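You operate a simulated robot arm through the tools that you are given. There is no shell and no other tool.

You are at the controls of a simulated robot arm. One attempt, no reset.

JOB
Set one eyelet in the blue strip at the card's stop.
Fine: tab toward the slide's grip; slide in to the stop before one stroke of the lever; fingers clear of the nose, it closes at 60 newtons; the lever springs back at 6 newtons; draw the slide out again.

It is judged by the outcome, as a careful person would: the job done as asked, and still so three seconds after it is handed in. It fails if anything else is knocked over, pushed out of place, dropped, spilled or broken.

ROBOT AND FRAMES
A 7-joint arm with a two-finger parallel gripper, fixed in place. Base frame: the origin is at the foot of the arm, x ahead of it, y to its left, z up; the work surface is at about z = 0. Readings come in mm, degrees, newtons and seconds.
With the tool pointing down near the work surface it reaches from about 240 to 620 mm from the base axis. Its first joint turns from -66.0 to 66.0 degrees. Payload 2.6 kg.
The TCP is the grasp point between the finger pads, 30 mm short of the fingertips. In the tool frame z runs along the fingers and y along their closing line. Largest opening 94 mm; finger width 28, thickness 10; the body of the gripper, 50 by 96 mm, starts 55 mm behind the TCP.
Orientation is that of the tool frame in the base frame, as a unit quaternion [w, x, y, z]. With the fingers straight down and closing along the base's y, the tool's x points along the base's -x, its y along +y and its z along -z.

CONTROLS
- The arm moves only by the tool play_rows. Its argument "plan" is a list that holds one entry, the list of rows, each a list of 7 numbers: the opening, from 0 (shut) to 1 (fully open), then the shift along the tool's x, y, z in m, then the turn, a rotation vector about the tool's x, y, z in degrees. In form: [[[hand, tx, ty, tz, ax, ay, az], ...]]. A call has 1 to 20 rows; each row shifts and turns the commanded pose from where the row before left it, along the tool's axes as they then stand. Each row takes 0.2 s and may step no farther than 50 mm and 8.6 degrees from the row before; otherwise, or with a gripper value out of range, the whole call is refused. Where a pose cannot be reached the arm comes as near as it can. A force on the tool above 80 N (or 10 N above the force at the start of the call, whichever is more), or a blocked arm, ends the call early, and 0.2 s more pass. Each finger travels about 72 mm/s and halts on what it meets, pressing with about 41 N; the grip force reading is that of the motor and also rises with nothing between the fingers. The clock runs only during rows and for 0.2 s after the last one: add rows that do not move to give the fingers time. The reply holds the time, the measured pose of the TCP, the force on the tool along the base axes, the opening and the grip force, in the units named above and with some noise, with the torque about the TCP (base axes, N m) and any sound that the robot's microphone picked up.
- Cameras (640 x 400 px; columns grow to the right, rows downward): "scene" is fixed at [38.5, 432.4, 564.9]; the picture's right is [-0.76, -0.65, 0.00], its down [-0.36, 0.42, -0.83] and it looks along [0.54, -0.63, -0.56] (base axes); focal length 364 px, centre (320, 200). "wrist" rides on the gripper at [76, 14, -102] in the tool frame; the picture's right is [-0.18, 0.98, 0.00], its down [-0.75, -0.14, -0.64] and it looks along [-0.63, -0.12, 0.77] (tool axes); focal length 243 px, centre (320, 200). There is no depth. A picture from a camera that has moved, and an enlarged one, comes with that camera's place and axes in the base frame and with its lens.
- camera(camera): a new picture of that camera. The clock stands still meanwhile.
- enlarge(camera, box): a new picture of the part [left, top, right, bottom] of that camera's present view, enlarged. The clock stands still meanwhile.
- finish_job(): hands the job in; it is judged then, once.

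Nothing tells you positions but the pictures and the camera data. Unless the task says otherwise, let go and move clear before handing in.

The tools are called after "Request:" as a command line: name --argument value ..., lists and objects as JSON in quotes. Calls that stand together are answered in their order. play_rows: Moves the arm, as the interface text tells. Its arguments: {"type":"object","properties":{"plan":{"type":"array","items":{"type":"array","items":{"type":"array","items":{"type":"number"}}}}},"required":["plan"]} The other tools are called the same way: camera (camera) takes a picture; enlarge (camera, box) takes an enlarged picture of a part of a camera's view; finish_job () hands the job in.

At the start:

```text
t: 0.0
position: [357.8, 148.6, 368.7]
tcp_rot: [0.0, 0.0, 1.0, 0.001]
force: [-0.3, 0.7, 0.1]
wrist_torque: [0.02, 0.01, 0.0]
gripper_width: 94.2
grip_force: 0.1
```

scene: 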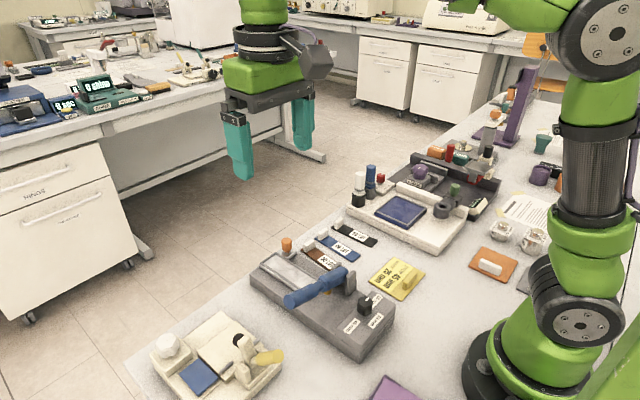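
wrist: 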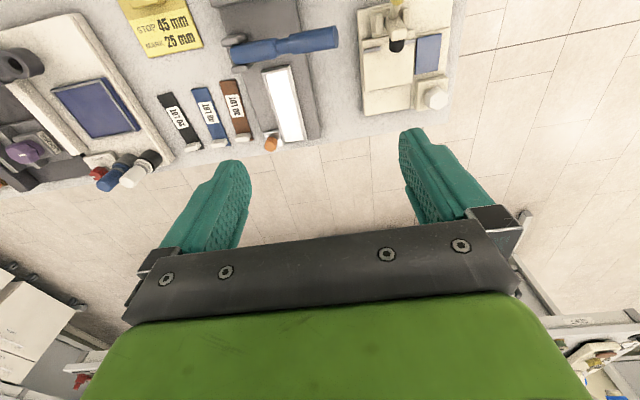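

I see a grey press with a blue lever, three strips (black, blue, brown) beside it, and a yellow card. I'll enlarge the views to read the card and work out the press before moving.

Request:
enlarge --camera "scene" --box '[230, 210, 450, 370]'

Request:
enlarge --camera "wrist" --box '[100, 0, 360, 162]'

Request:
enlarge --camera "scene" --box '[300, 210, 440, 300]'

```text
2.50 times, centred on (340, 290) of scene
camera zoom: at [38.5, 432.4, 564.9], right [-0.76, -0.65, 0.0], down [-0.36, 0.42, -0.83], along [0.54, -0.63, -0.56], focal length 909 px, centre (270, -25)
```

zoom: 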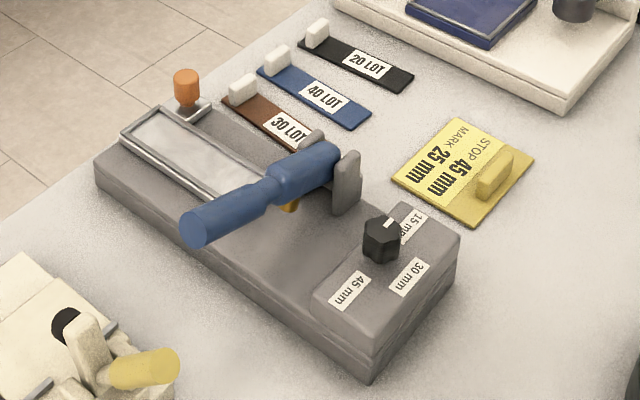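

```text
2.46 times, centred on (230, 81) of wrist
camera zoom: at [282.1, 160.1, 470.6], right [0.18, 0.98, 0.0], down [0.75, -0.14, 0.64], along [0.63, -0.12, -0.77], focal length 597 px, centre (542, 493)
```

zoom: 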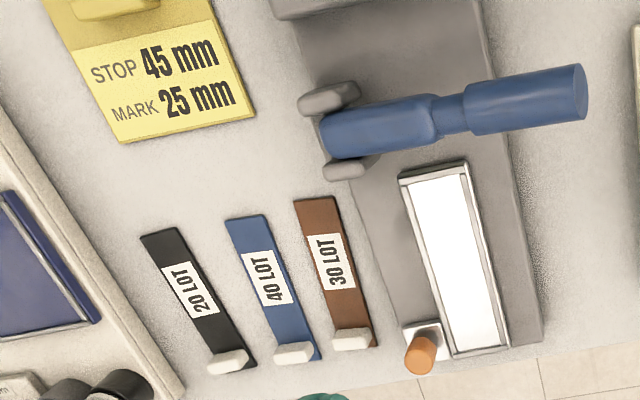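

```text
4.44 times, centred on (370, 255) of scene
camera zoom: at [38.5, 432.4, 564.9], right [-0.76, -0.65, 0.0], down [-0.36, 0.42, -0.83], along [0.54, -0.63, -0.56], focal length 1616 px, centre (98, -44)
```

zoom: 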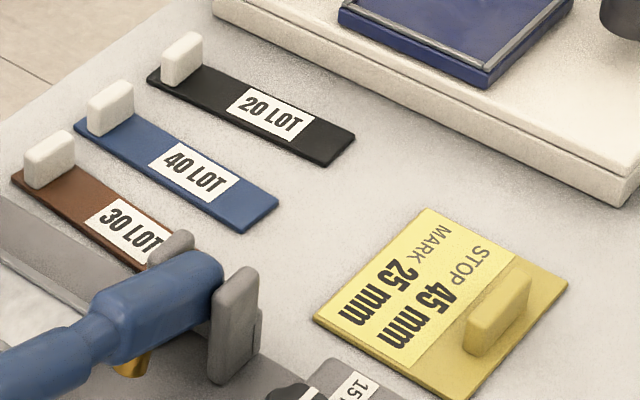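

The card says STOP 45 mm, and the press knob has 15, 30 and 45 mm labels. The slide with the orange grip is out toward +x, near (480, 22). The lever handle runs along +y at about x 325. Next I'll move back for a closer wrist view of the press.

Request:
play_rows --plan '[[[1, 0.025, -0.03, 0, 0, 0, 0], [1, 0.025, -0.035, 0, 0, 0, 0], [1, 0.02, -0.035, 0, 0, 0, 0], [1, 0, 0, 0, 0, 0, 0]]]'

Request:
camera --camera "wrist"

Request:
camera --camera "scene"

```text
t: 1.0
position: [288.3, 44.5, 368.8]
tcp_rot: [0.0, 0.0, 1.0, 0.0]
force: [0.9, 1.0, -0.2]
wrist_torque: [0.0, -0.02, -0.02]
gripper_width: 94.2
grip_force: 0.0
```

```text
taken
camera wrist: at [212.9, 57.6, 471.4], right [0.18, 0.98, 0.0], down [0.75, -0.14, 0.64], along [0.63, -0.12, -0.77], focal length 243 px, centre (320, 200)
```

wrist: 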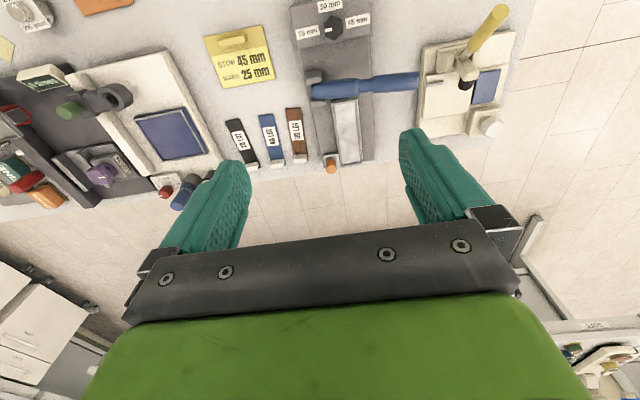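

```text
taken
```

scene: 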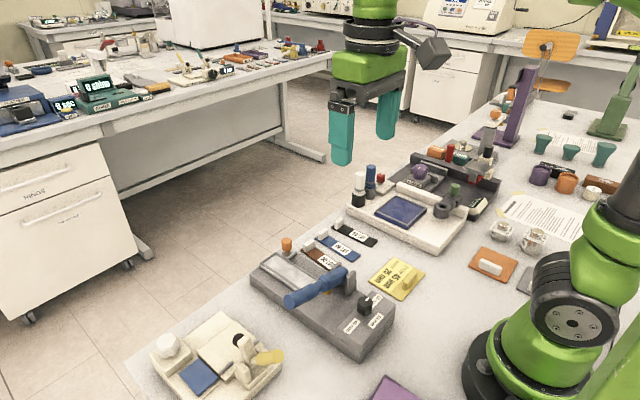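

Request:
enlarge --camera "wrist" --box '[270, 0, 400, 81]'

Request:
enlarge --camera "wrist" --box '[200, 60, 430, 204]'

Request:
enlarge --camera "scene" --box '[320, 270, 410, 350]'

Request:
enlarge --camera "scene" --box '[240, 225, 370, 315]'

```text
4.92 times, centred on (335, 40) of wrist
camera zoom: at [212.9, 57.6, 471.4], right [0.18, 0.98, 0.0], down [0.75, -0.14, 0.64], along [0.63, -0.12, -0.77], focal length 1194 px, centre (246, 985)
```

zoom: 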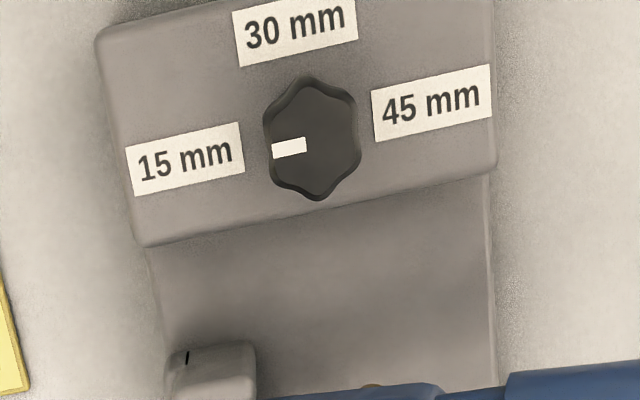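

```text
2.78 times, centred on (315, 132) of wrist
camera zoom: at [212.9, 57.6, 471.4], right [0.18, 0.98, 0.0], down [0.75, -0.14, 0.64], along [0.63, -0.12, -0.77], focal length 674 px, centre (334, 389)
```

zoom: 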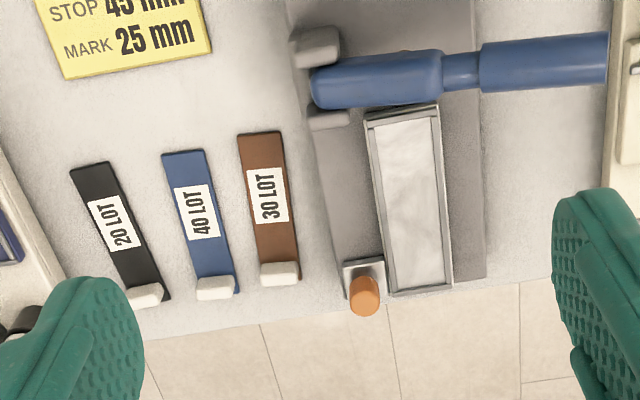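

```text
5.00 times, centred on (365, 310) of scene
camera zoom: at [38.5, 432.4, 564.9], right [-0.76, -0.65, 0.0], down [-0.36, 0.42, -0.83], along [0.54, -0.63, -0.56], focal length 1818 px, centre (95, -350)
```

zoom: 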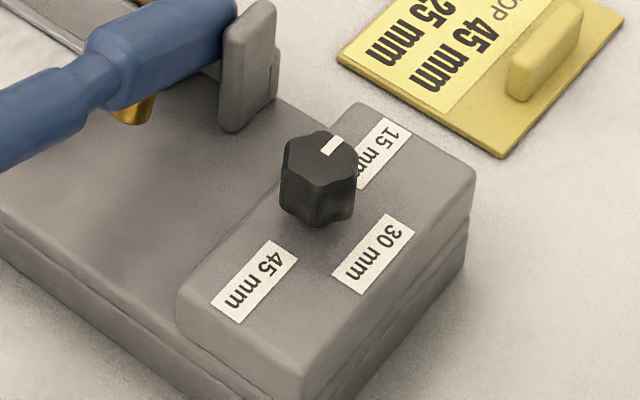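

```text
4.44 times, centred on (305, 270) of scene
camera zoom: at [38.5, 432.4, 564.9], right [-0.76, -0.65, 0.0], down [-0.36, 0.42, -0.83], along [0.54, -0.63, -0.56], focal length 1616 px, centre (387, -111)
```

zoom: 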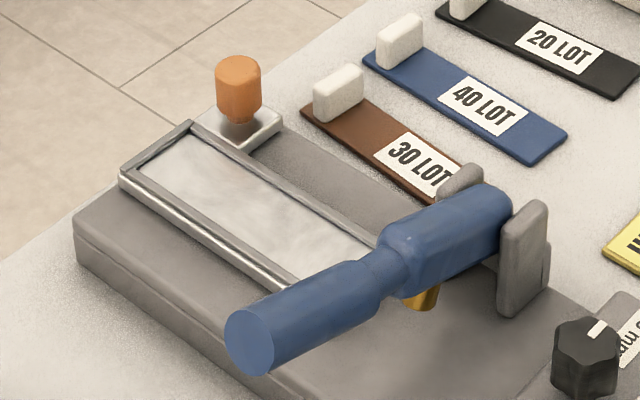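

The knob points at 15 mm, so it must turn clockwise, seen from above, past 30 to 45. I place its top near (249, 69, 82). Next I'll go above it with the fingers half open and check the alignment in the wrist view.

Request:
play_rows --plan '[[[0.55, 0.02, 0.012, 0.04, 0, 0, 0], [0.55, 0.019, 0.0125, 0.04, 0, 0, 0], [0.55, 0, 0, 0.045, 0, 0, 0], [0.55, 0, 0, 0.045, 0, 0, 0], [0.55, 0, 0, 0, 0, 0, 0]]]'

Request:
camera --camera "wrist"

Request:
camera --camera "scene"

```text
t: 2.2
position: [248.2, 72.8, 195.0]
tcp_rot: [0.001, 0.001, 1.0, 0.0]
force: [-0.1, 0.3, -0.4]
wrist_torque: [-0.02, -0.03, -0.03]
gripper_width: 51.8
grip_force: 0.2
```

```text
taken
camera wrist: at [171.9, 84.8, 298.5], right [0.19, 0.98, 0.0], down [0.75, -0.14, 0.64], along [0.63, -0.12, -0.77], focal length 243 px, centre (320, 200)
```

wrist: 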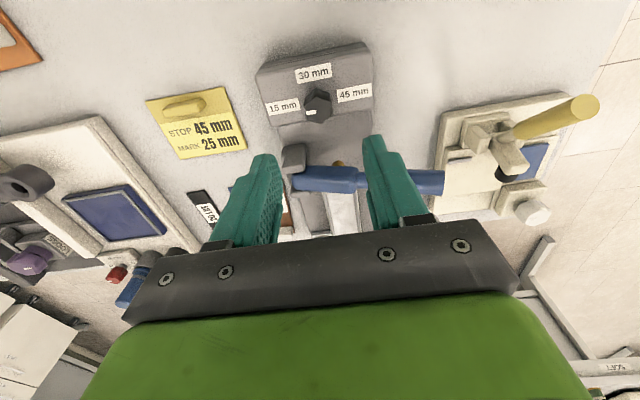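

```text
taken
```

scene: 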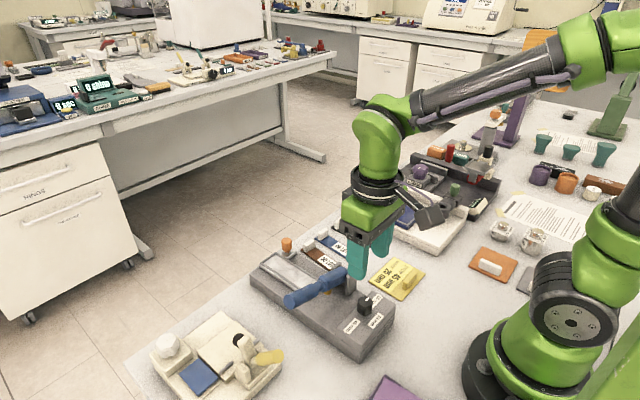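

Request:
enlarge --camera "wrist" --box '[250, 30, 400, 124]'

Request:
enlarge --camera "scene" --box '[300, 220, 420, 350]'

```text
4.26 times, centred on (325, 77) of wrist
camera zoom: at [171.9, 84.8, 298.5], right [0.19, 0.98, 0.0], down [0.75, -0.14, 0.64], along [0.63, -0.12, -0.77], focal length 1032 px, centre (299, 723)
```

zoom: 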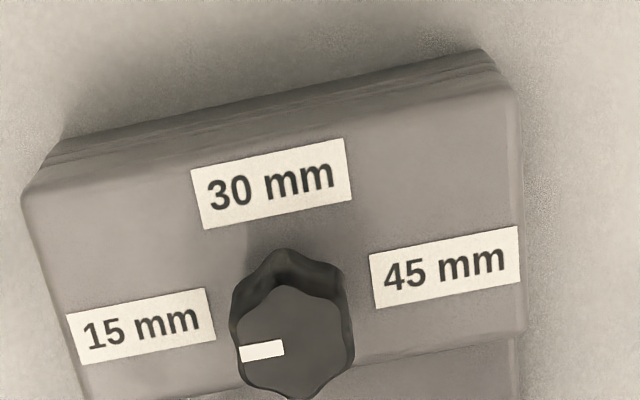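

```text
3.08 times, centred on (360, 285) of scene
camera zoom: at [38.5, 432.4, 564.9], right [-0.76, -0.65, 0.0], down [-0.36, 0.42, -0.83], along [0.54, -0.63, -0.56], focal length 1119 px, centre (197, -62)
```

zoom: 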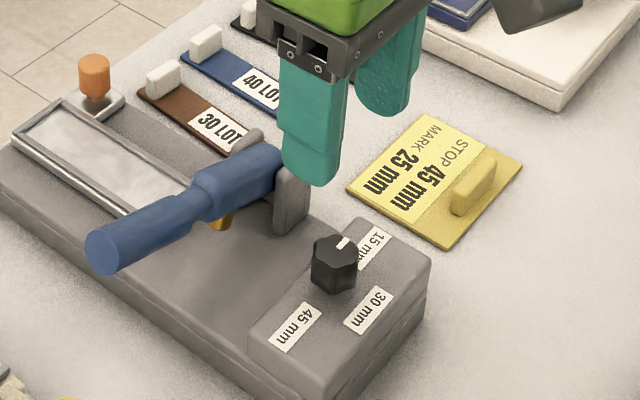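

The knob sits at about (248, 69.5), with its top at z 81 and the block top at about z 55. I'll turn the tool −45°, then lower the tips around it.

Request:
play_rows --plan '[[[0.45, 0, -0.003, 0.0, 0, 0, 0], [0.45, 0, 0, 0, 0, 0, -7.5], [0.45, 0, 0, 0, 0, 0, -7.5], [0.45, 0, 0, 0, 0, 0, -7.5], [0.45, 0, 0, 0, 0, 0, -7.5], [0.45, 0, 0, 0, 0, 0, -7.5], [0.45, 0, 0, 0, 0, 0, -7.5], [0.45, 0, 0, 0.03, 0, 0, 0], [0.45, 0, 0, 0.03, 0, 0, 0], [0.45, 0, 0, 0, 0, 0, 0]]]'

Request:
camera --camera "wrist"

Request:
enlarge --camera "scene" --box '[300, 200, 460, 350]'

```text
t: 4.4
position: [250.4, 67.2, 138.8]
tcp_rot: [0.0, -0.383, 0.924, 0.0]
force: [-0.3, 0.5, -0.2]
wrist_torque: [0.01, 0.04, -0.02]
gripper_width: 42.3
grip_force: 0.0
```

```text
taken
camera wrist: at [186.2, 21.7, 240.5], right [-0.56, 0.83, 0.0], down [0.63, 0.43, 0.64], along [0.53, 0.36, -0.77], focal length 243 px, centre (320, 200)
```

wrist: 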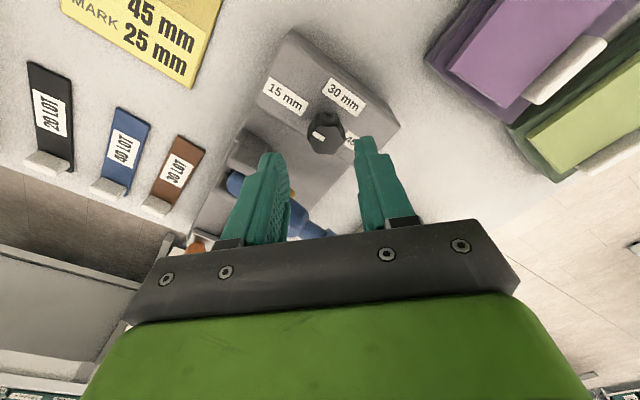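

```text
2.67 times, centred on (380, 275) of scene
camera zoom: at [38.5, 432.4, 564.9], right [-0.76, -0.65, 0.0], down [-0.36, 0.42, -0.83], along [0.54, -0.63, -0.56], focal length 970 px, centre (160, 0)
```

zoom: 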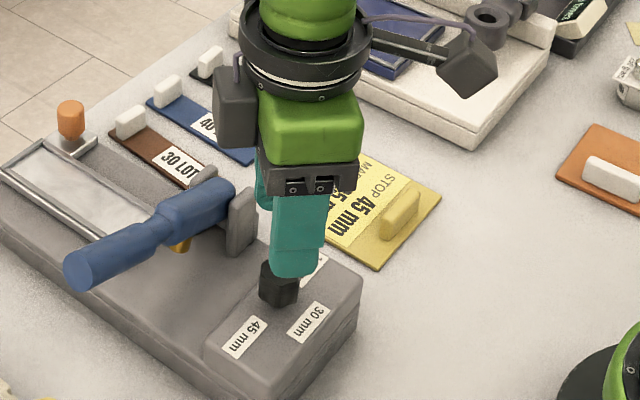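

Request:
enlarge --camera "wrist" --box '[240, 80, 400, 180]'

```text
4.00 times, centred on (320, 130) of wrist
camera zoom: at [186.2, 21.7, 240.5], right [-0.56, 0.83, 0.0], down [0.63, 0.43, 0.64], along [0.53, 0.36, -0.77], focal length 970 px, centre (320, 480)
```

zoom: 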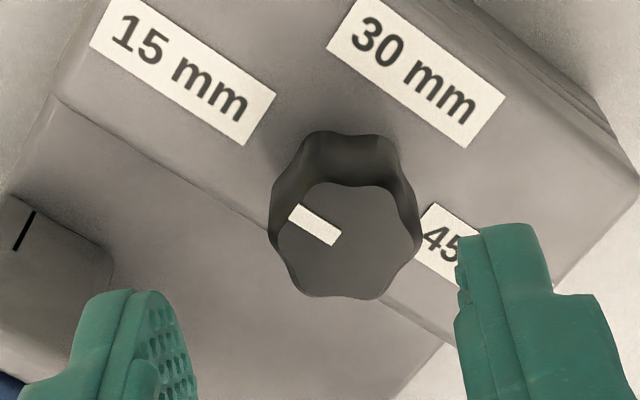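

The knob is about 3 mm toward the tool's +y. I'll shift by that and go down to grip depth.

Request:
play_rows --plan '[[[0.45, 0, 0.0033, 0.0, 0, 0, 0], [0.45, 0, 0, 0.02, 0, 0, 0], [0.45, 0, 0, 0.02, 0, 0, 0], [0.45, 0, 0, 0.006, 0, 0, 0], [0.45, 0, 0, 0, 0, 0, 0]]]'

Request:
enlarge --camera "wrist" --box '[240, 80, 400, 180]'

Request:
enlarge --camera "scene" --box '[300, 220, 420, 350]'

```text
t: 5.6
position: [246.6, 70.6, 93.7]
tcp_rot: [0.0, -0.381, 0.924, 0.0]
force: [-1.4, 0.4, -0.2]
wrist_torque: [-0.03, 0.0, -0.03]
gripper_width: 42.3
grip_force: 0.0
```

```text
4.00 times, centred on (320, 130) of wrist
camera zoom: at [183.0, 25.0, 195.4], right [-0.56, 0.83, 0.0], down [0.63, 0.43, 0.64], along [0.53, 0.36, -0.77], focal length 970 px, centre (320, 480)
```

zoom: 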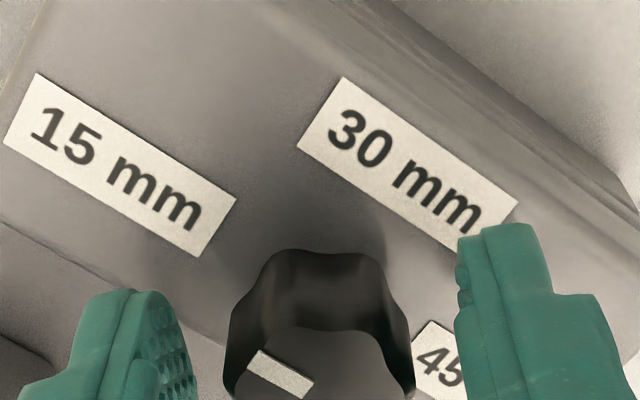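

```text
3.08 times, centred on (360, 285) of scene
camera zoom: at [38.5, 432.4, 564.9], right [-0.76, -0.65, 0.0], down [-0.36, 0.42, -0.83], along [0.54, -0.63, -0.56], focal length 1119 px, centre (197, -62)
```

zoom: 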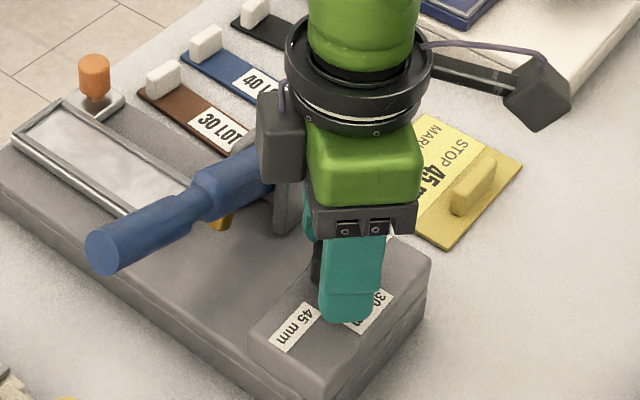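

The knob is centred between the fingers, so I'll close on it.

Request:
play_rows --plan '[[[0.2, 0, 0, 0, 0, 0, 0], [0, 0, 0, 0, 0, 0, 0], [0, 0, 0, 0, 0, 0, 0]]]'

Request:
enlarge --camera "wrist" --box '[240, 80, 400, 180]'

```text
t: 6.4
position: [246.8, 69.5, 93.6]
tcp_rot: [0.0, -0.382, 0.924, 0.0]
force: [4.5, -1.5, -9.8]
wrist_torque: [0.39, 0.15, -0.02]
gripper_width: 26.6
grip_force: 45.4
```

```text
4.00 times, centred on (320, 130) of wrist
camera zoom: at [183.1, 24.8, 195.5], right [-0.56, 0.83, 0.0], down [0.63, 0.43, 0.64], along [0.53, 0.36, -0.77], focal length 970 px, centre (320, 480)
```

zoom: 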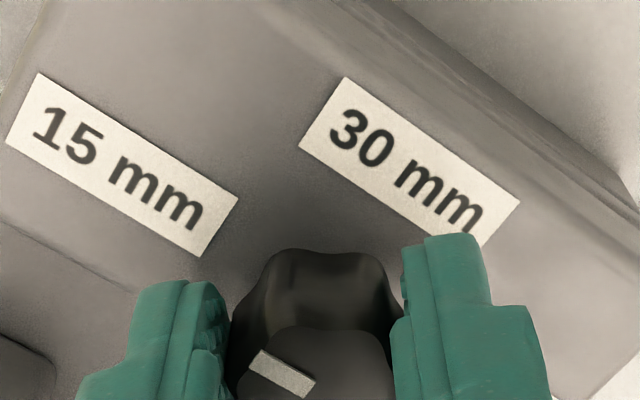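

The knob is gripped at 26.6 mm. I'll turn it 90° clockwise, toward the 30 mark.

Request:
play_rows --plan '[[[0, 0, 0, 0, 0, 0, 7.5], [0, 0, 0, 0, 0, 0, 7.5], [0, 0, 0, 0, 0, 0, 7.5], [0, 0, 0, 0, 0, 0, 7.5], [0, 0, 0, 0, 0, 0, 7.5], [0, 0, 0, 0, 0, 0, 7.5], [0, 0, 0, 0, 0, 0, 7.5], [0, 0, 0, 0, 0, 0, 7.5], [0, 0, 0, 0, 0, 0, 7.5], [0, 0, 0, 0, 0, 0, 7.5], [0, 0, 0, 0, 0, 0, 7.5], [0, 0, 0, 0, 0, 0, 7.5], [0, 0, 0, 0, 0, 0, 0]]]'

Request:
enlarge --camera "wrist" --box '[240, 80, 400, 180]'

```text
t: 9.2
position: [246.1, 71.2, 91.9]
tcp_rot: [0.001, 0.383, 0.924, 0.001]
force: [17.1, -7.6, -23.7]
wrist_torque: [-1.2, -0.66, -0.03]
gripper_width: 26.7
grip_force: 45.1
```

```text
4.00 times, centred on (320, 130) of wrist
camera zoom: at [203.4, 133.6, 194.6], right [0.83, 0.56, 0.0], down [0.43, -0.63, 0.64], along [0.36, -0.53, -0.77], focal length 970 px, centre (320, 480)
```

zoom: 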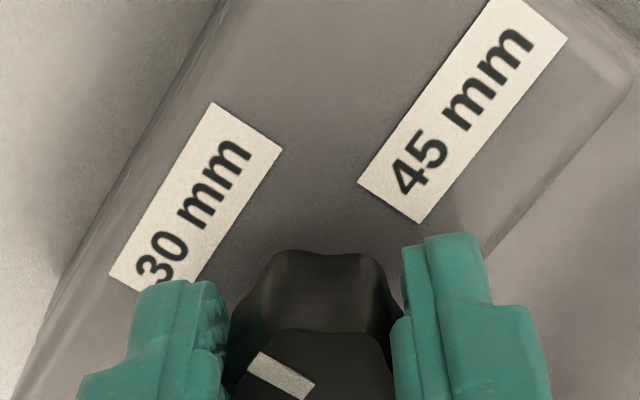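

The knob turned with the hand. I'll release, rotate back 90° and re-grip.

Request:
play_rows --plan '[[[0.45, 0, 0, 0, 0, 0, 0], [0.45, 0, 0, 0, 0, 0, 0], [0.45, 0, 0, -0.002, 0, 0, 0], [0.45, 0, 0, 0, 0, 0, 0]]]'

Request:
enlarge --camera "wrist" --box '[240, 80, 400, 180]'

```text
t: 10.2
position: [246.3, 72.2, 94.7]
tcp_rot: [0.0, 0.383, 0.924, 0.0]
force: [-0.2, -0.5, -0.2]
wrist_torque: [0.03, -0.01, -0.01]
gripper_width: 42.2
grip_force: 0.1
```

```text
4.00 times, centred on (320, 130) of wrist
camera zoom: at [203.1, 133.6, 196.8], right [0.83, 0.56, 0.0], down [0.43, -0.63, 0.64], along [0.36, -0.53, -0.77], focal length 970 px, centre (320, 480)
```

zoom: 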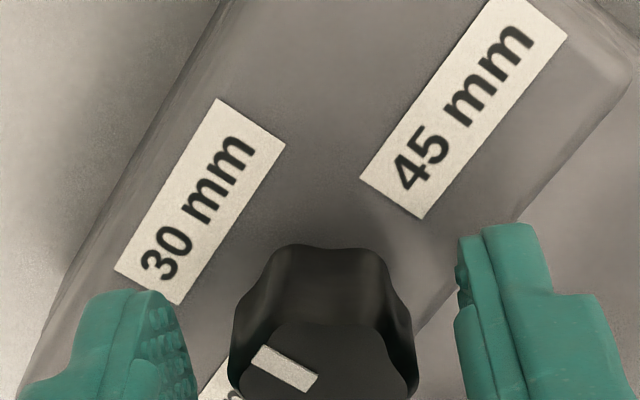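

Request:
play_rows --plan '[[[0.45, 0, 0, 0, 0, 0, -7.5], [0.45, 0, 0, 0, 0, 0, -7.5], [0.45, 0, 0, 0, 0, 0, -7.5], [0.45, 0, 0, 0, 0, 0, -7.5], [0.45, 0, 0, 0, 0, 0, -7.5], [0.45, 0, 0, 0, 0, 0, -7.5], [0.45, 0, 0, 0, 0, 0, -7.5], [0.45, 0, 0, 0, 0, 0, -7.5], [0.45, 0, 0, 0, 0, 0, -7.5], [0.45, 0, 0, 0, 0, 0, -7.5], [0.45, 0, 0, 0, 0, 0, -7.5], [0.45, 0, 0, 0, 0, 0, -7.5], [0.45, 0, 0, 0, 0, 0, 0]]]'

Request:
enlarge --camera "wrist" --box '[240, 80, 400, 180]'

```text
t: 13.0
position: [245.4, 71.7, 94.9]
tcp_rot: [0.0, -0.384, 0.923, 0.0]
force: [0.7, -0.2, -0.8]
wrist_torque: [0.02, 0.01, 0.01]
gripper_width: 42.1
grip_force: 0.1
```

```text
4.00 times, centred on (320, 130) of wrist
camera zoom: at [182.7, 25.8, 196.4], right [-0.57, 0.82, 0.0], down [0.63, 0.43, 0.64], along [0.53, 0.36, -0.77], focal length 970 px, centre (320, 480)
```

zoom: 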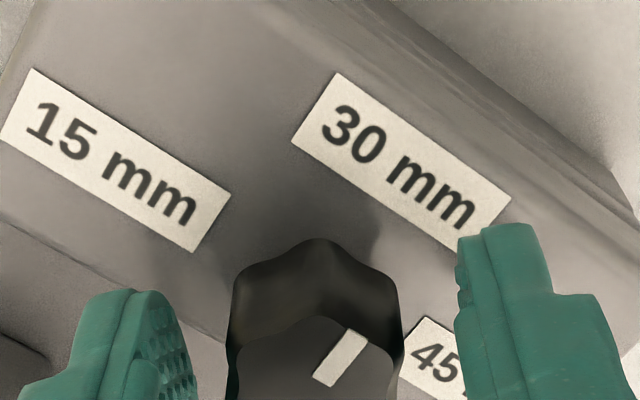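

The pointer is now on 30. I'll turn +30° so the pads meet the knob's flats, as in the first grip, then close and turn a further 90°.

Request:
play_rows --plan '[[[0.45, 0, 0, 0, 0, 0, 7.5], [0.45, 0, 0, 0, 0, 0, 7.5], [0.45, 0, 0, 0, 0, 0, 7.5], [0.45, 0, 0, 0, 0, 0, 7.5], [0.45, 0, 0, 0, 0, 0, 0], [0.2, 0, 0, 0, 0, 0, 0], [0, 0, 0, 0, 0, 0, 0], [0, 0, 0, 0, 0, 0, 0]]]'

Request:
enlarge --camera "wrist" --box '[240, 80, 400, 180]'

```text
t: 14.8
position: [246.7, 71.4, 94.5]
tcp_rot: [0.001, -0.13, 0.992, -0.001]
force: [2.2, -12.1, 3.6]
wrist_torque: [-0.18, 0.13, -0.01]
gripper_width: 26.1
grip_force: 45.2
```

```text
4.00 times, centred on (320, 130) of wrist
camera zoom: at [169.8, 63.4, 196.7], right [-0.07, 1.0, 0.0], down [0.76, 0.06, 0.64], along [0.64, 0.05, -0.77], focal length 970 px, centre (320, 480)
```

zoom: 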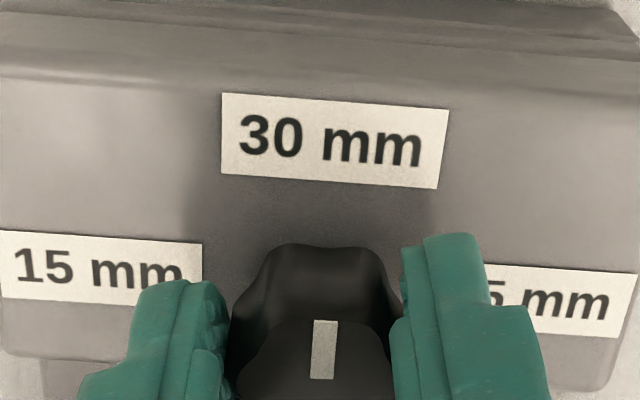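

Request:
play_rows --plan '[[[0, 0, 0, 0, 0, 0, 7.5], [0, 0, 0, 0, 0, 0, 7.5], [0, 0, 0, 0, 0, 0, 7.5], [0, 0, 0, 0, 0, 0, 7.5], [0, 0, 0, 0, 0, 0, 7.5], [0, 0, 0, 0, 0, 0, 7.5], [0, 0, 0, 0, 0, 0, 7.5], [0, 0, 0, 0, 0, 0, 7.5], [0, 0, 0, 0, 0, 0, 7.5], [0, 0, 0, 0, 0, 0, 7.5], [0, 0, 0, 0, 0, 0, 7.5], [0, 0, 0, 0, 0, 0, 7.5], [0, 0, 0, 0, 0, 0, 0]]]'

Request:
enlarge --camera "wrist" --box '[240, 80, 400, 180]'

```text
t: 17.6
position: [246.5, 71.2, 94.9]
tcp_rot: [0.0, 0.61, 0.792, 0.001]
force: [8.1, -2.3, 0.4]
wrist_torque: [-0.95, -0.22, -0.01]
gripper_width: 26.1
grip_force: 44.6
```

```text
4.00 times, centred on (320, 130) of wrist
camera zoom: at [241.6, 147.2, 196.9], right [1.0, 0.07, 0.0], down [0.06, -0.77, 0.64], along [0.05, -0.64, -0.77], focal length 970 px, centre (320, 480)
```

zoom: 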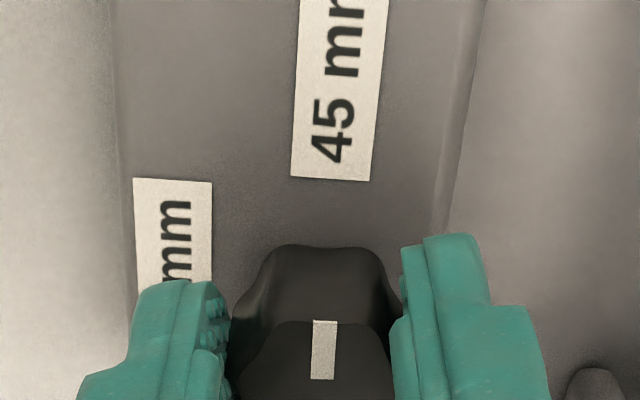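

The pointer now faces 45. I'll release, lift, and confirm it.

Request:
play_rows --plan '[[[0.45, 0, 0, 0, 0, 0, 0], [0.45, 0, 0, 0, 0, 0, 0], [0.45, 0, 0, -0.03, 0, 0, 0], [0.45, 0, 0, -0.04, 0, 0, 0], [0.45, 0, 0, -0.045, 0, 0, 7.5], [0.45, 0, 0, -0.045, 0, 0, 7.5], [0.45, 0, 0, -0.04, 0, 0, 0], [0.45, 0, 0, 0, 0, 0, 0]]]'

Request:
enlarge --camera "scene" --box '[300, 220, 420, 350]'

Request:
camera --camera "wrist"

```text
t: 19.4
position: [245.8, 70.6, 296.0]
tcp_rot: [0.0, 0.708, 0.706, 0.001]
force: [-0.3, 0.1, -0.8]
wrist_torque: [-0.01, 0.0, 0.01]
gripper_width: 42.4
grip_force: 0.0
```

```text
3.08 times, centred on (360, 285) of scene
camera zoom: at [38.5, 432.4, 564.9], right [-0.76, -0.65, 0.0], down [-0.36, 0.42, -0.83], along [0.54, -0.63, -0.56], focal length 1119 px, centre (197, -62)
```

zoom: 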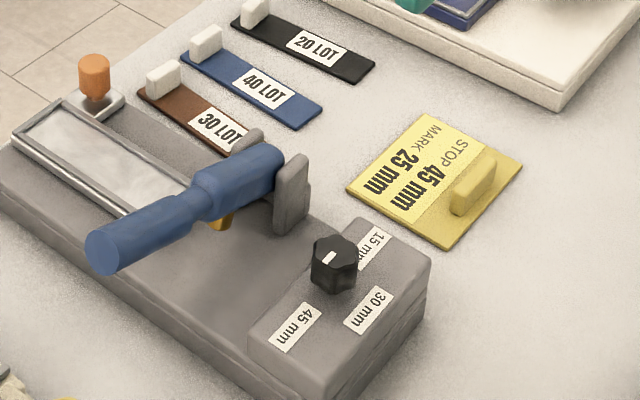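

```text
taken
camera wrist: at [260.4, 145.7, 398.2], right [0.98, -0.19, 0.0], down [-0.14, -0.75, 0.64], along [-0.12, -0.63, -0.77], focal length 243 px, centre (320, 200)
```

wrist: 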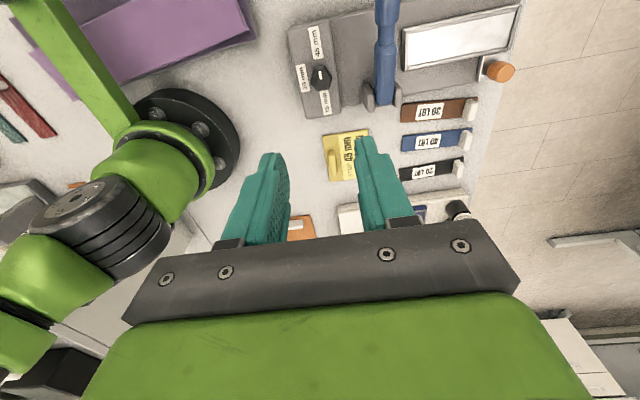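

Request:
enlarge --camera "wrist" --box '[280, 20, 360, 120]'

Request:
enlarge --camera "wrist" --box '[360, 0, 530, 190]'

```text
4.00 times, centred on (320, 70) of wrist
camera zoom: at [260.4, 145.7, 398.2], right [0.98, -0.19, 0.0], down [-0.14, -0.75, 0.64], along [-0.12, -0.63, -0.77], focal length 970 px, centre (320, 720)
```

zoom: 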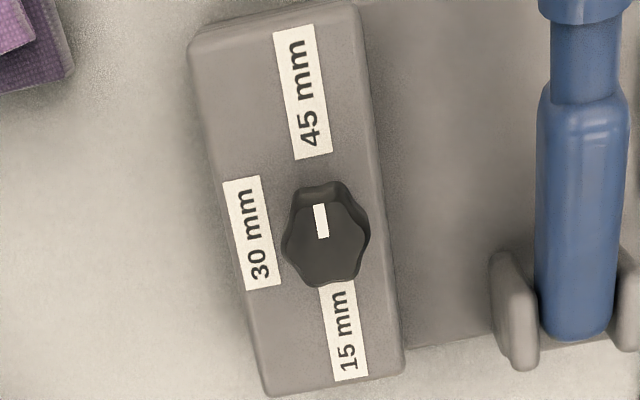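

```text
2.11 times, centred on (445, 95) of wrist
camera zoom: at [260.4, 145.7, 398.2], right [0.98, -0.19, 0.0], down [-0.14, -0.75, 0.64], along [-0.12, -0.63, -0.77], focal length 511 px, centre (57, 421)
```

zoom: 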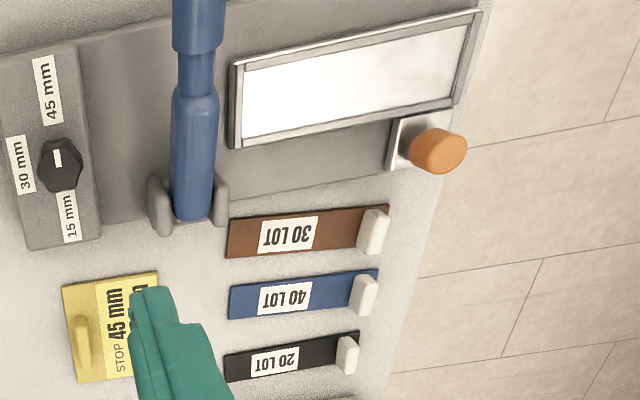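

The knob is on 45. Next I'll move out to view the tray and the blue strip from above for exact positions.

Request:
play_rows --plan '[[[0.45, -0.005, 0.035, 0, 0, 0, 0], [0.45, -0.005, 0.035, 0, 0, 0, 0], [0.45, -0.01, 0.035, 0, 0, 0, 0], [0.45, -0.01, 0.035, 0, 0, 0, 0], [0.45, -0.01, 0.035, 0, 0, 0, 0], [0.45, 0, 0, 0, 0, 0, 0], [0.45, 0, 0, 0, 0, 0, 0]]]'

Request:
camera --camera "wrist"

Request:
enlarge --camera "wrist" --box '[220, 0, 460, 150]'

```text
t: 21.0
position: [422.5, 30.7, 293.7]
tcp_rot: [0.001, 0.708, 0.706, 0.0]
force: [0.0, -0.2, -0.5]
wrist_torque: [-0.03, 0.02, -0.02]
gripper_width: 42.3
grip_force: 0.1
```

```text
taken
camera wrist: at [436.8, 106.6, 396.6], right [0.98, -0.18, 0.0], down [-0.14, -0.75, 0.64], along [-0.12, -0.63, -0.77], focal length 243 px, centre (320, 200)
```

wrist: 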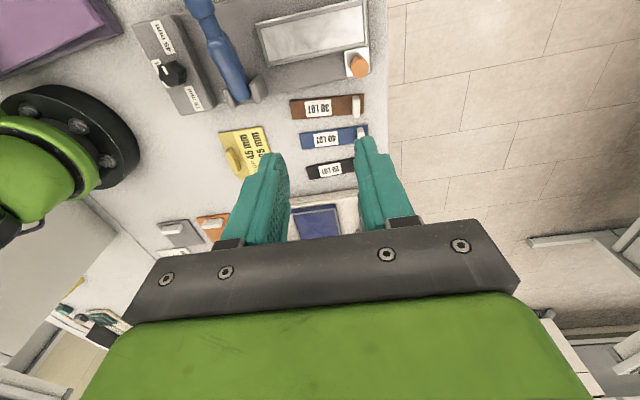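

```text
2.67 times, centred on (340, 75) of wrist
camera zoom: at [436.8, 106.6, 396.6], right [0.98, -0.18, 0.0], down [-0.14, -0.75, 0.64], along [-0.12, -0.63, -0.77], focal length 647 px, centre (267, 533)
```

zoom: 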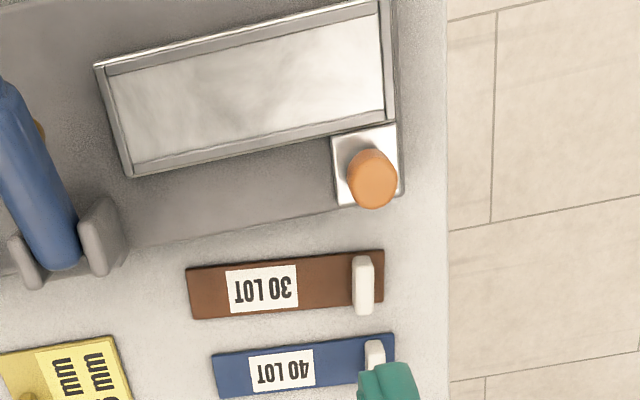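

Request:
enlarge --camera "wrist" --box '[245, 0, 385, 88]'

Request:
enlarge --camera "wrist" --box '[280, 85, 390, 185]'

Request:
enlarge --camera "scene" --box '[240, 225, 330, 290]'

```text
4.55 times, centred on (315, 44) of wrist
camera zoom: at [436.8, 106.6, 396.6], right [0.98, -0.18, 0.0], down [-0.14, -0.75, 0.64], along [-0.12, -0.63, -0.77], focal length 1103 px, centre (343, 909)
```

zoom: 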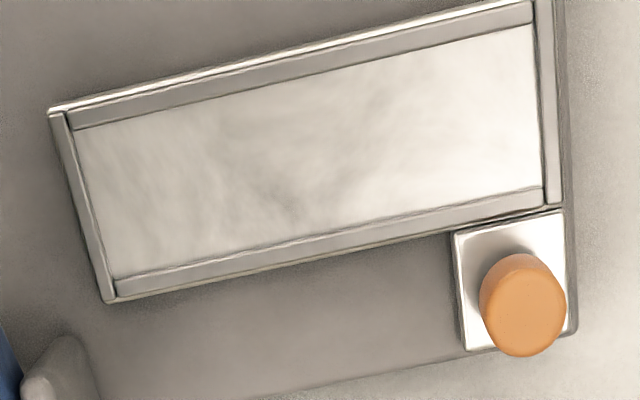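

```text
4.00 times, centred on (335, 135) of wrist
camera zoom: at [436.8, 106.6, 396.6], right [0.98, -0.18, 0.0], down [-0.14, -0.75, 0.64], along [-0.12, -0.63, -0.77], focal length 970 px, centre (260, 460)
```

zoom: 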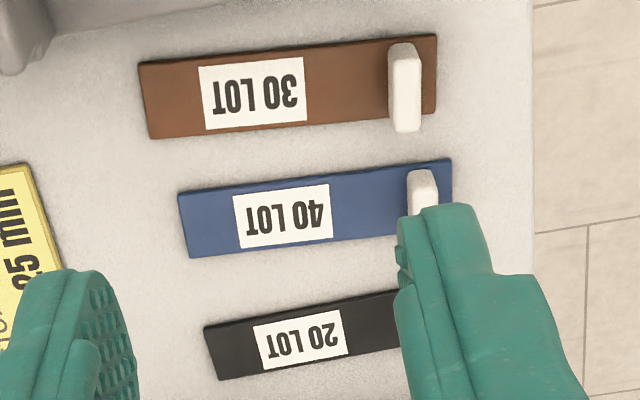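

```text
6.15 times, centred on (285, 258) of scene
camera zoom: at [38.5, 432.4, 564.9], right [-0.76, -0.65, 0.0], down [-0.36, 0.42, -0.83], along [0.54, -0.63, -0.56], focal length 2238 px, centre (535, -154)
```

zoom: 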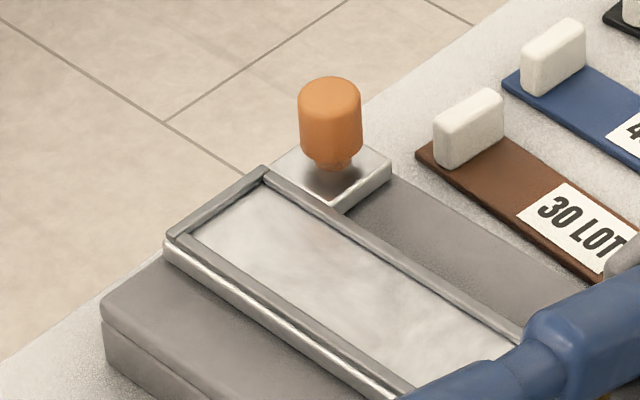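

The tray's inner floor spans about x 360–484 and y 55–91.5, with the rim at z 39. The blue strip is about 116×31 mm, yawed −3°, with its tab near (473, −84) and tab top at z 20. I'll move above the tab now.

Request:
play_rows --plan '[[[0.45, -0.03, 0.0165, 0.02, 0, 0, 1], [0.45, -0.03, 0.0165, 0.03, 0, 0, 1], [0.45, -0.03, 0.0165, 0.03, 0, 0, 1], [0.45, -0.0247, 0, 0.03, 0, 0, 0], [0.45, 0, 0, 0.04, 0, 0, 0], [0.45, 0, 0, 0, 0, 0, 0], [0.45, 0, 0, 0, 0, 0, 0]]]'

Request:
camera --camera "wrist"

Request:
enlarge --camera "wrist" --box '[200, 40, 440, 190]'

```text
t: 22.6
position: [469.4, -81.4, 145.0]
tcp_rot: [0.001, 0.726, 0.688, 0.0]
force: [0.1, -0.2, 0.6]
wrist_torque: [0.04, 0.04, 0.04]
gripper_width: 42.2
grip_force: 0.1
```

```text
taken
camera wrist: at [488.4, -8.7, 245.9], right [0.97, -0.24, 0.0], down [-0.18, -0.74, 0.64], along [-0.15, -0.62, -0.77], focal length 243 px, centre (320, 200)
```

wrist: 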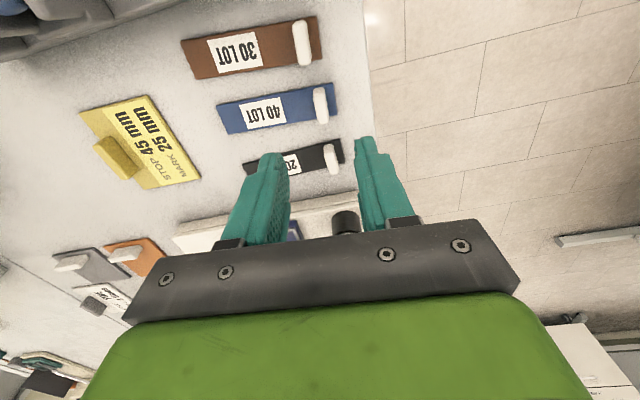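

```text
2.67 times, centred on (320, 115) of wrist
camera zoom: at [488.4, -8.7, 245.9], right [0.97, -0.24, 0.0], down [-0.18, -0.74, 0.64], along [-0.15, -0.62, -0.77], focal length 647 px, centre (320, 427)
```

zoom: 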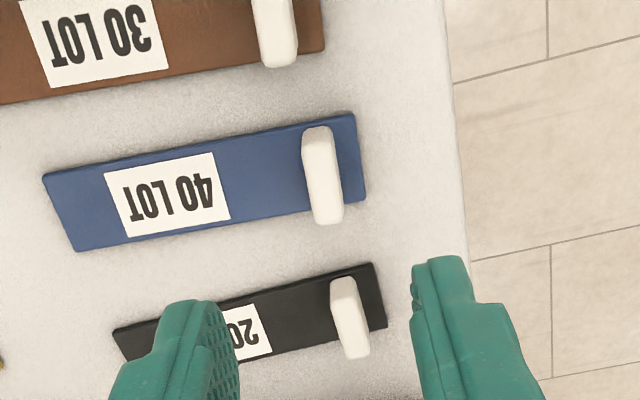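

Request:
enlarge --camera "wrist" --box '[270, 70, 350, 130]'

Request:
enlarge --camera "scene" --box '[300, 200, 380, 270]'

```text
6.67 times, centred on (310, 100) of wrist
camera zoom: at [488.4, -8.7, 245.9], right [0.97, -0.24, 0.0], down [-0.18, -0.74, 0.64], along [-0.15, -0.62, -0.77], focal length 1618 px, centre (387, 867)
```

zoom: 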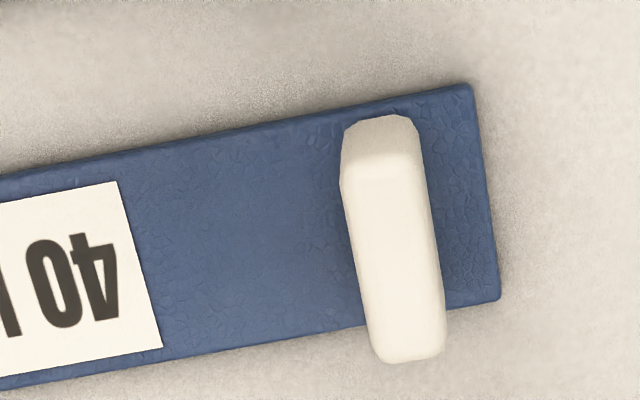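

```text
5.71 times, centred on (340, 235) of scene
camera zoom: at [38.5, 432.4, 564.9], right [-0.76, -0.65, 0.0], down [-0.36, 0.42, -0.83], along [0.54, -0.63, -0.56], focal length 2078 px, centre (206, 0)
```

zoom: 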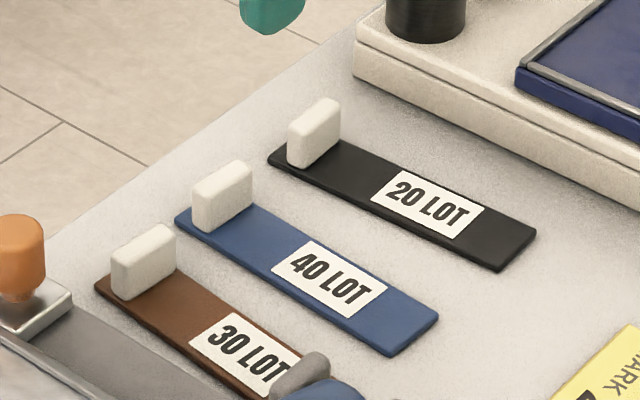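

The tab top centre is near (471, −86, 19), about 8.6 mm thick and 26 mm long, and 13.5 mm from the strip end. I'll correct the position and go down part way.

Request:
play_rows --plan '[[[0.35, -0.0045, 0.0018, 0.02, 0, 0, 0.4], [0.35, 0, 0, 0.03, 0, 0, 0], [0.35, 0, 0, 0.03, 0, 0, 0], [0.35, 0, 0, 0, 0, 0, 0], [0.35, 0, 0, 0, 0, 0, 0]]]'

Request:
enlarge --camera "wrist" --box '[240, 80, 400, 180]'

Request:
enlarge --camera "scene" --box '[280, 180, 380, 270]'

```text
t: 23.8
position: [468.1, -90.0, 64.6]
tcp_rot: [0.0, 0.728, 0.686, 0.0]
force: [0.4, 0.6, 1.2]
wrist_torque: [0.0, -0.01, 0.0]
gripper_width: 33.0
grip_force: 0.1
```

```text
4.00 times, centred on (320, 130) of wrist
camera zoom: at [488.9, -16.3, 165.7], right [0.97, -0.24, 0.0], down [-0.19, -0.74, 0.64], along [-0.16, -0.62, -0.77], focal length 970 px, centre (320, 480)
```

zoom: 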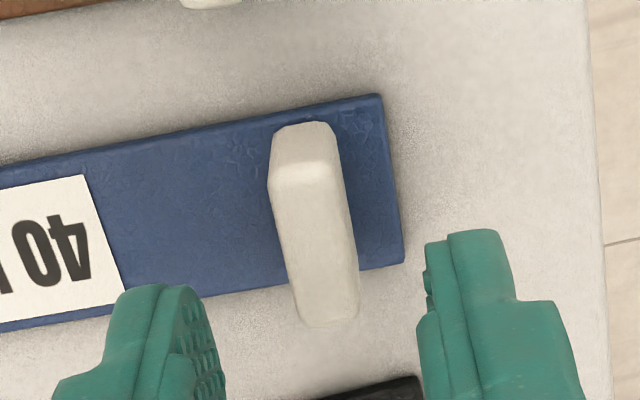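

```text
4.44 times, centred on (330, 225) of scene
camera zoom: at [38.5, 432.4, 564.9], right [-0.76, -0.65, 0.0], down [-0.36, 0.42, -0.83], along [0.54, -0.63, -0.56], focal length 1616 px, centre (276, 89)
```

zoom: 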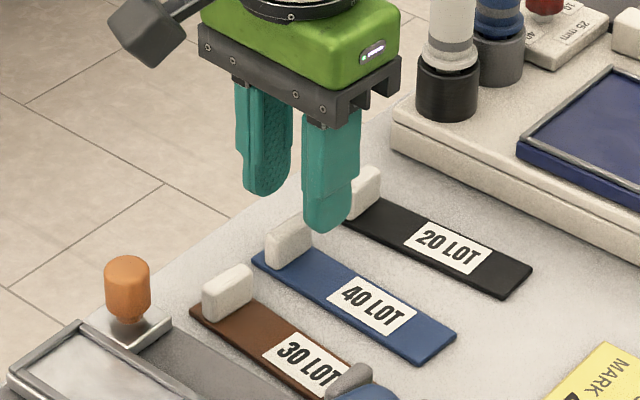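

The tab is about 3 mm toward +y of the grip line, so I'll correct that and go down to grip height.

Request:
play_rows --plan '[[[0.35, 0.0034, -0.001, 0.01, 0, 0, 0], [0.35, 0, 0, 0.015, 0, 0, 0], [0.35, 0, 0, 0, 0, 0, 0], [0.35, 0, 0, 0, 0, 0, 0]]]'

Request:
enlarge --camera "wrist" --box '[240, 80, 400, 180]'

Request:
enlarge --camera "scene" --box '[280, 180, 380, 270]'

```text
t: 24.8
position: [468.9, -86.4, 38.6]
tcp_rot: [0.0, 0.728, 0.685, 0.0]
force: [0.7, -0.5, 0.8]
wrist_torque: [-0.02, -0.03, 0.0]
gripper_width: 32.9
grip_force: 0.0
```

```text
4.00 times, centred on (320, 130) of wrist
camera zoom: at [488.3, -12.8, 141.3], right [0.97, -0.24, 0.0], down [-0.19, -0.74, 0.64], along [-0.16, -0.62, -0.77], focal length 970 px, centre (320, 480)
```

zoom: 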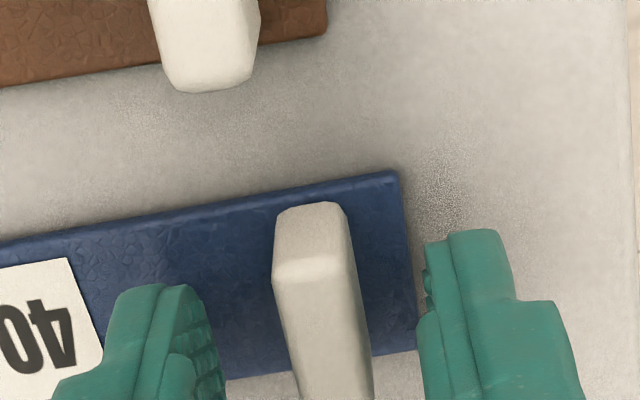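

```text
4.44 times, centred on (330, 225) of scene
camera zoom: at [38.5, 432.4, 564.9], right [-0.76, -0.65, 0.0], down [-0.36, 0.42, -0.83], along [0.54, -0.63, -0.56], focal length 1616 px, centre (276, 89)
```

zoom: 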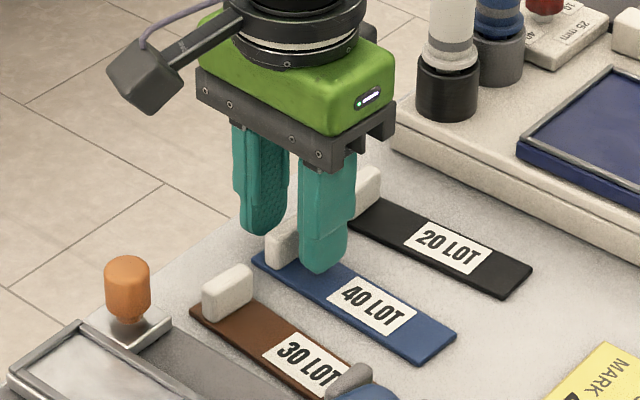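

The tab is between the fingers, so I'll close and lift slightly to check.

Request:
play_rows --plan '[[[0.15, 0, 0, 0, 0, 0, 0], [0, 0, 0, 0, 0, 0, 0], [0, 0, 0, 0, 0, 0, 0], [0, 0, 0, 0, 0, 0, 0]]]'

Request:
enlarge --camera "wrist" --box '[240, 80, 400, 180]'

```text
t: 25.8
position: [469.0, -87.4, 39.2]
tcp_rot: [0.0, 0.728, 0.686, 0.0]
force: [0.4, 0.4, 0.4]
wrist_torque: [-0.04, -0.01, -0.01]
gripper_width: 9.3
grip_force: 41.1
```

```text
4.00 times, centred on (320, 130) of wrist
camera zoom: at [488.3, -12.8, 141.5], right [0.97, -0.24, 0.0], down [-0.19, -0.74, 0.64], along [-0.16, -0.62, -0.77], focal length 970 px, centre (320, 480)
```

zoom: 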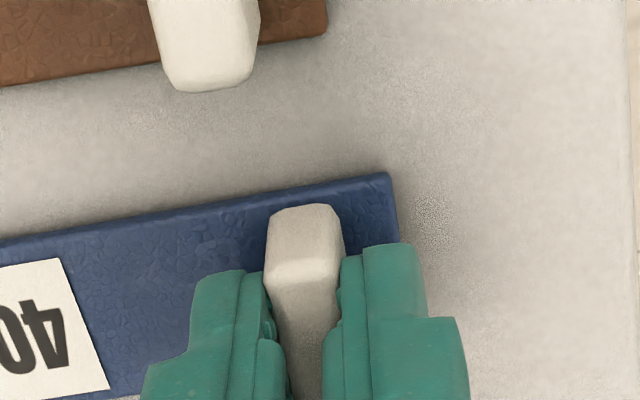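

The tab is held at 9.3 mm. I'll lift it straight up well above the orange grip (top z about 72) and level the yaw.

Request:
play_rows --plan '[[[0, 0, 0, -0.01, 0, 0, 0], [0, 0, 0, -0.02, 0, 0, 0], [0, 0, 0, -0.025, 0, 0, 0], [0, 0, 0, -0.025, 0, 0, -1.7], [0, 0, 0, -0.02, 0, 0, -1.7], [0, 0, 0, 0, 0, 0, 0], [0, 0, 0, 0, 0, 0, 0]]]'

Request:
camera --camera "wrist"

Request:
enlarge --camera "scene" --box '[260, 150, 400, 270]'

```text
t: 27.4
position: [469.1, -85.7, 138.9]
tcp_rot: [-0.001, 0.708, 0.706, -0.001]
force: [-0.2, -0.4, 0.4]
wrist_torque: [0.03, 0.0, 0.01]
gripper_width: 9.2
grip_force: 41.5
```

```text
taken
camera wrist: at [483.7, -11.4, 241.5], right [0.98, -0.18, 0.0], down [-0.14, -0.75, 0.64], along [-0.12, -0.63, -0.77], focal length 243 px, centre (320, 200)
```

wrist: 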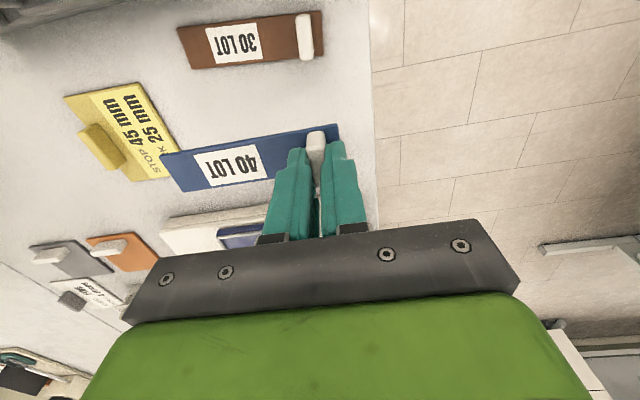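

```text
3.33 times, centred on (330, 210) of scene
camera zoom: at [38.5, 432.4, 564.9], right [-0.76, -0.65, 0.0], down [-0.36, 0.42, -0.83], along [0.54, -0.63, -0.56], focal length 1212 px, centre (287, 167)
```

zoom: 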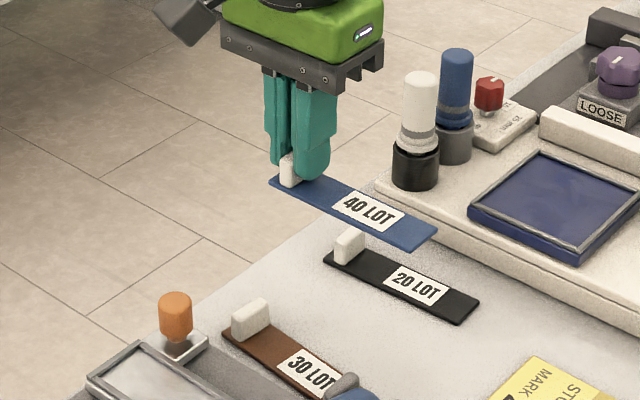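

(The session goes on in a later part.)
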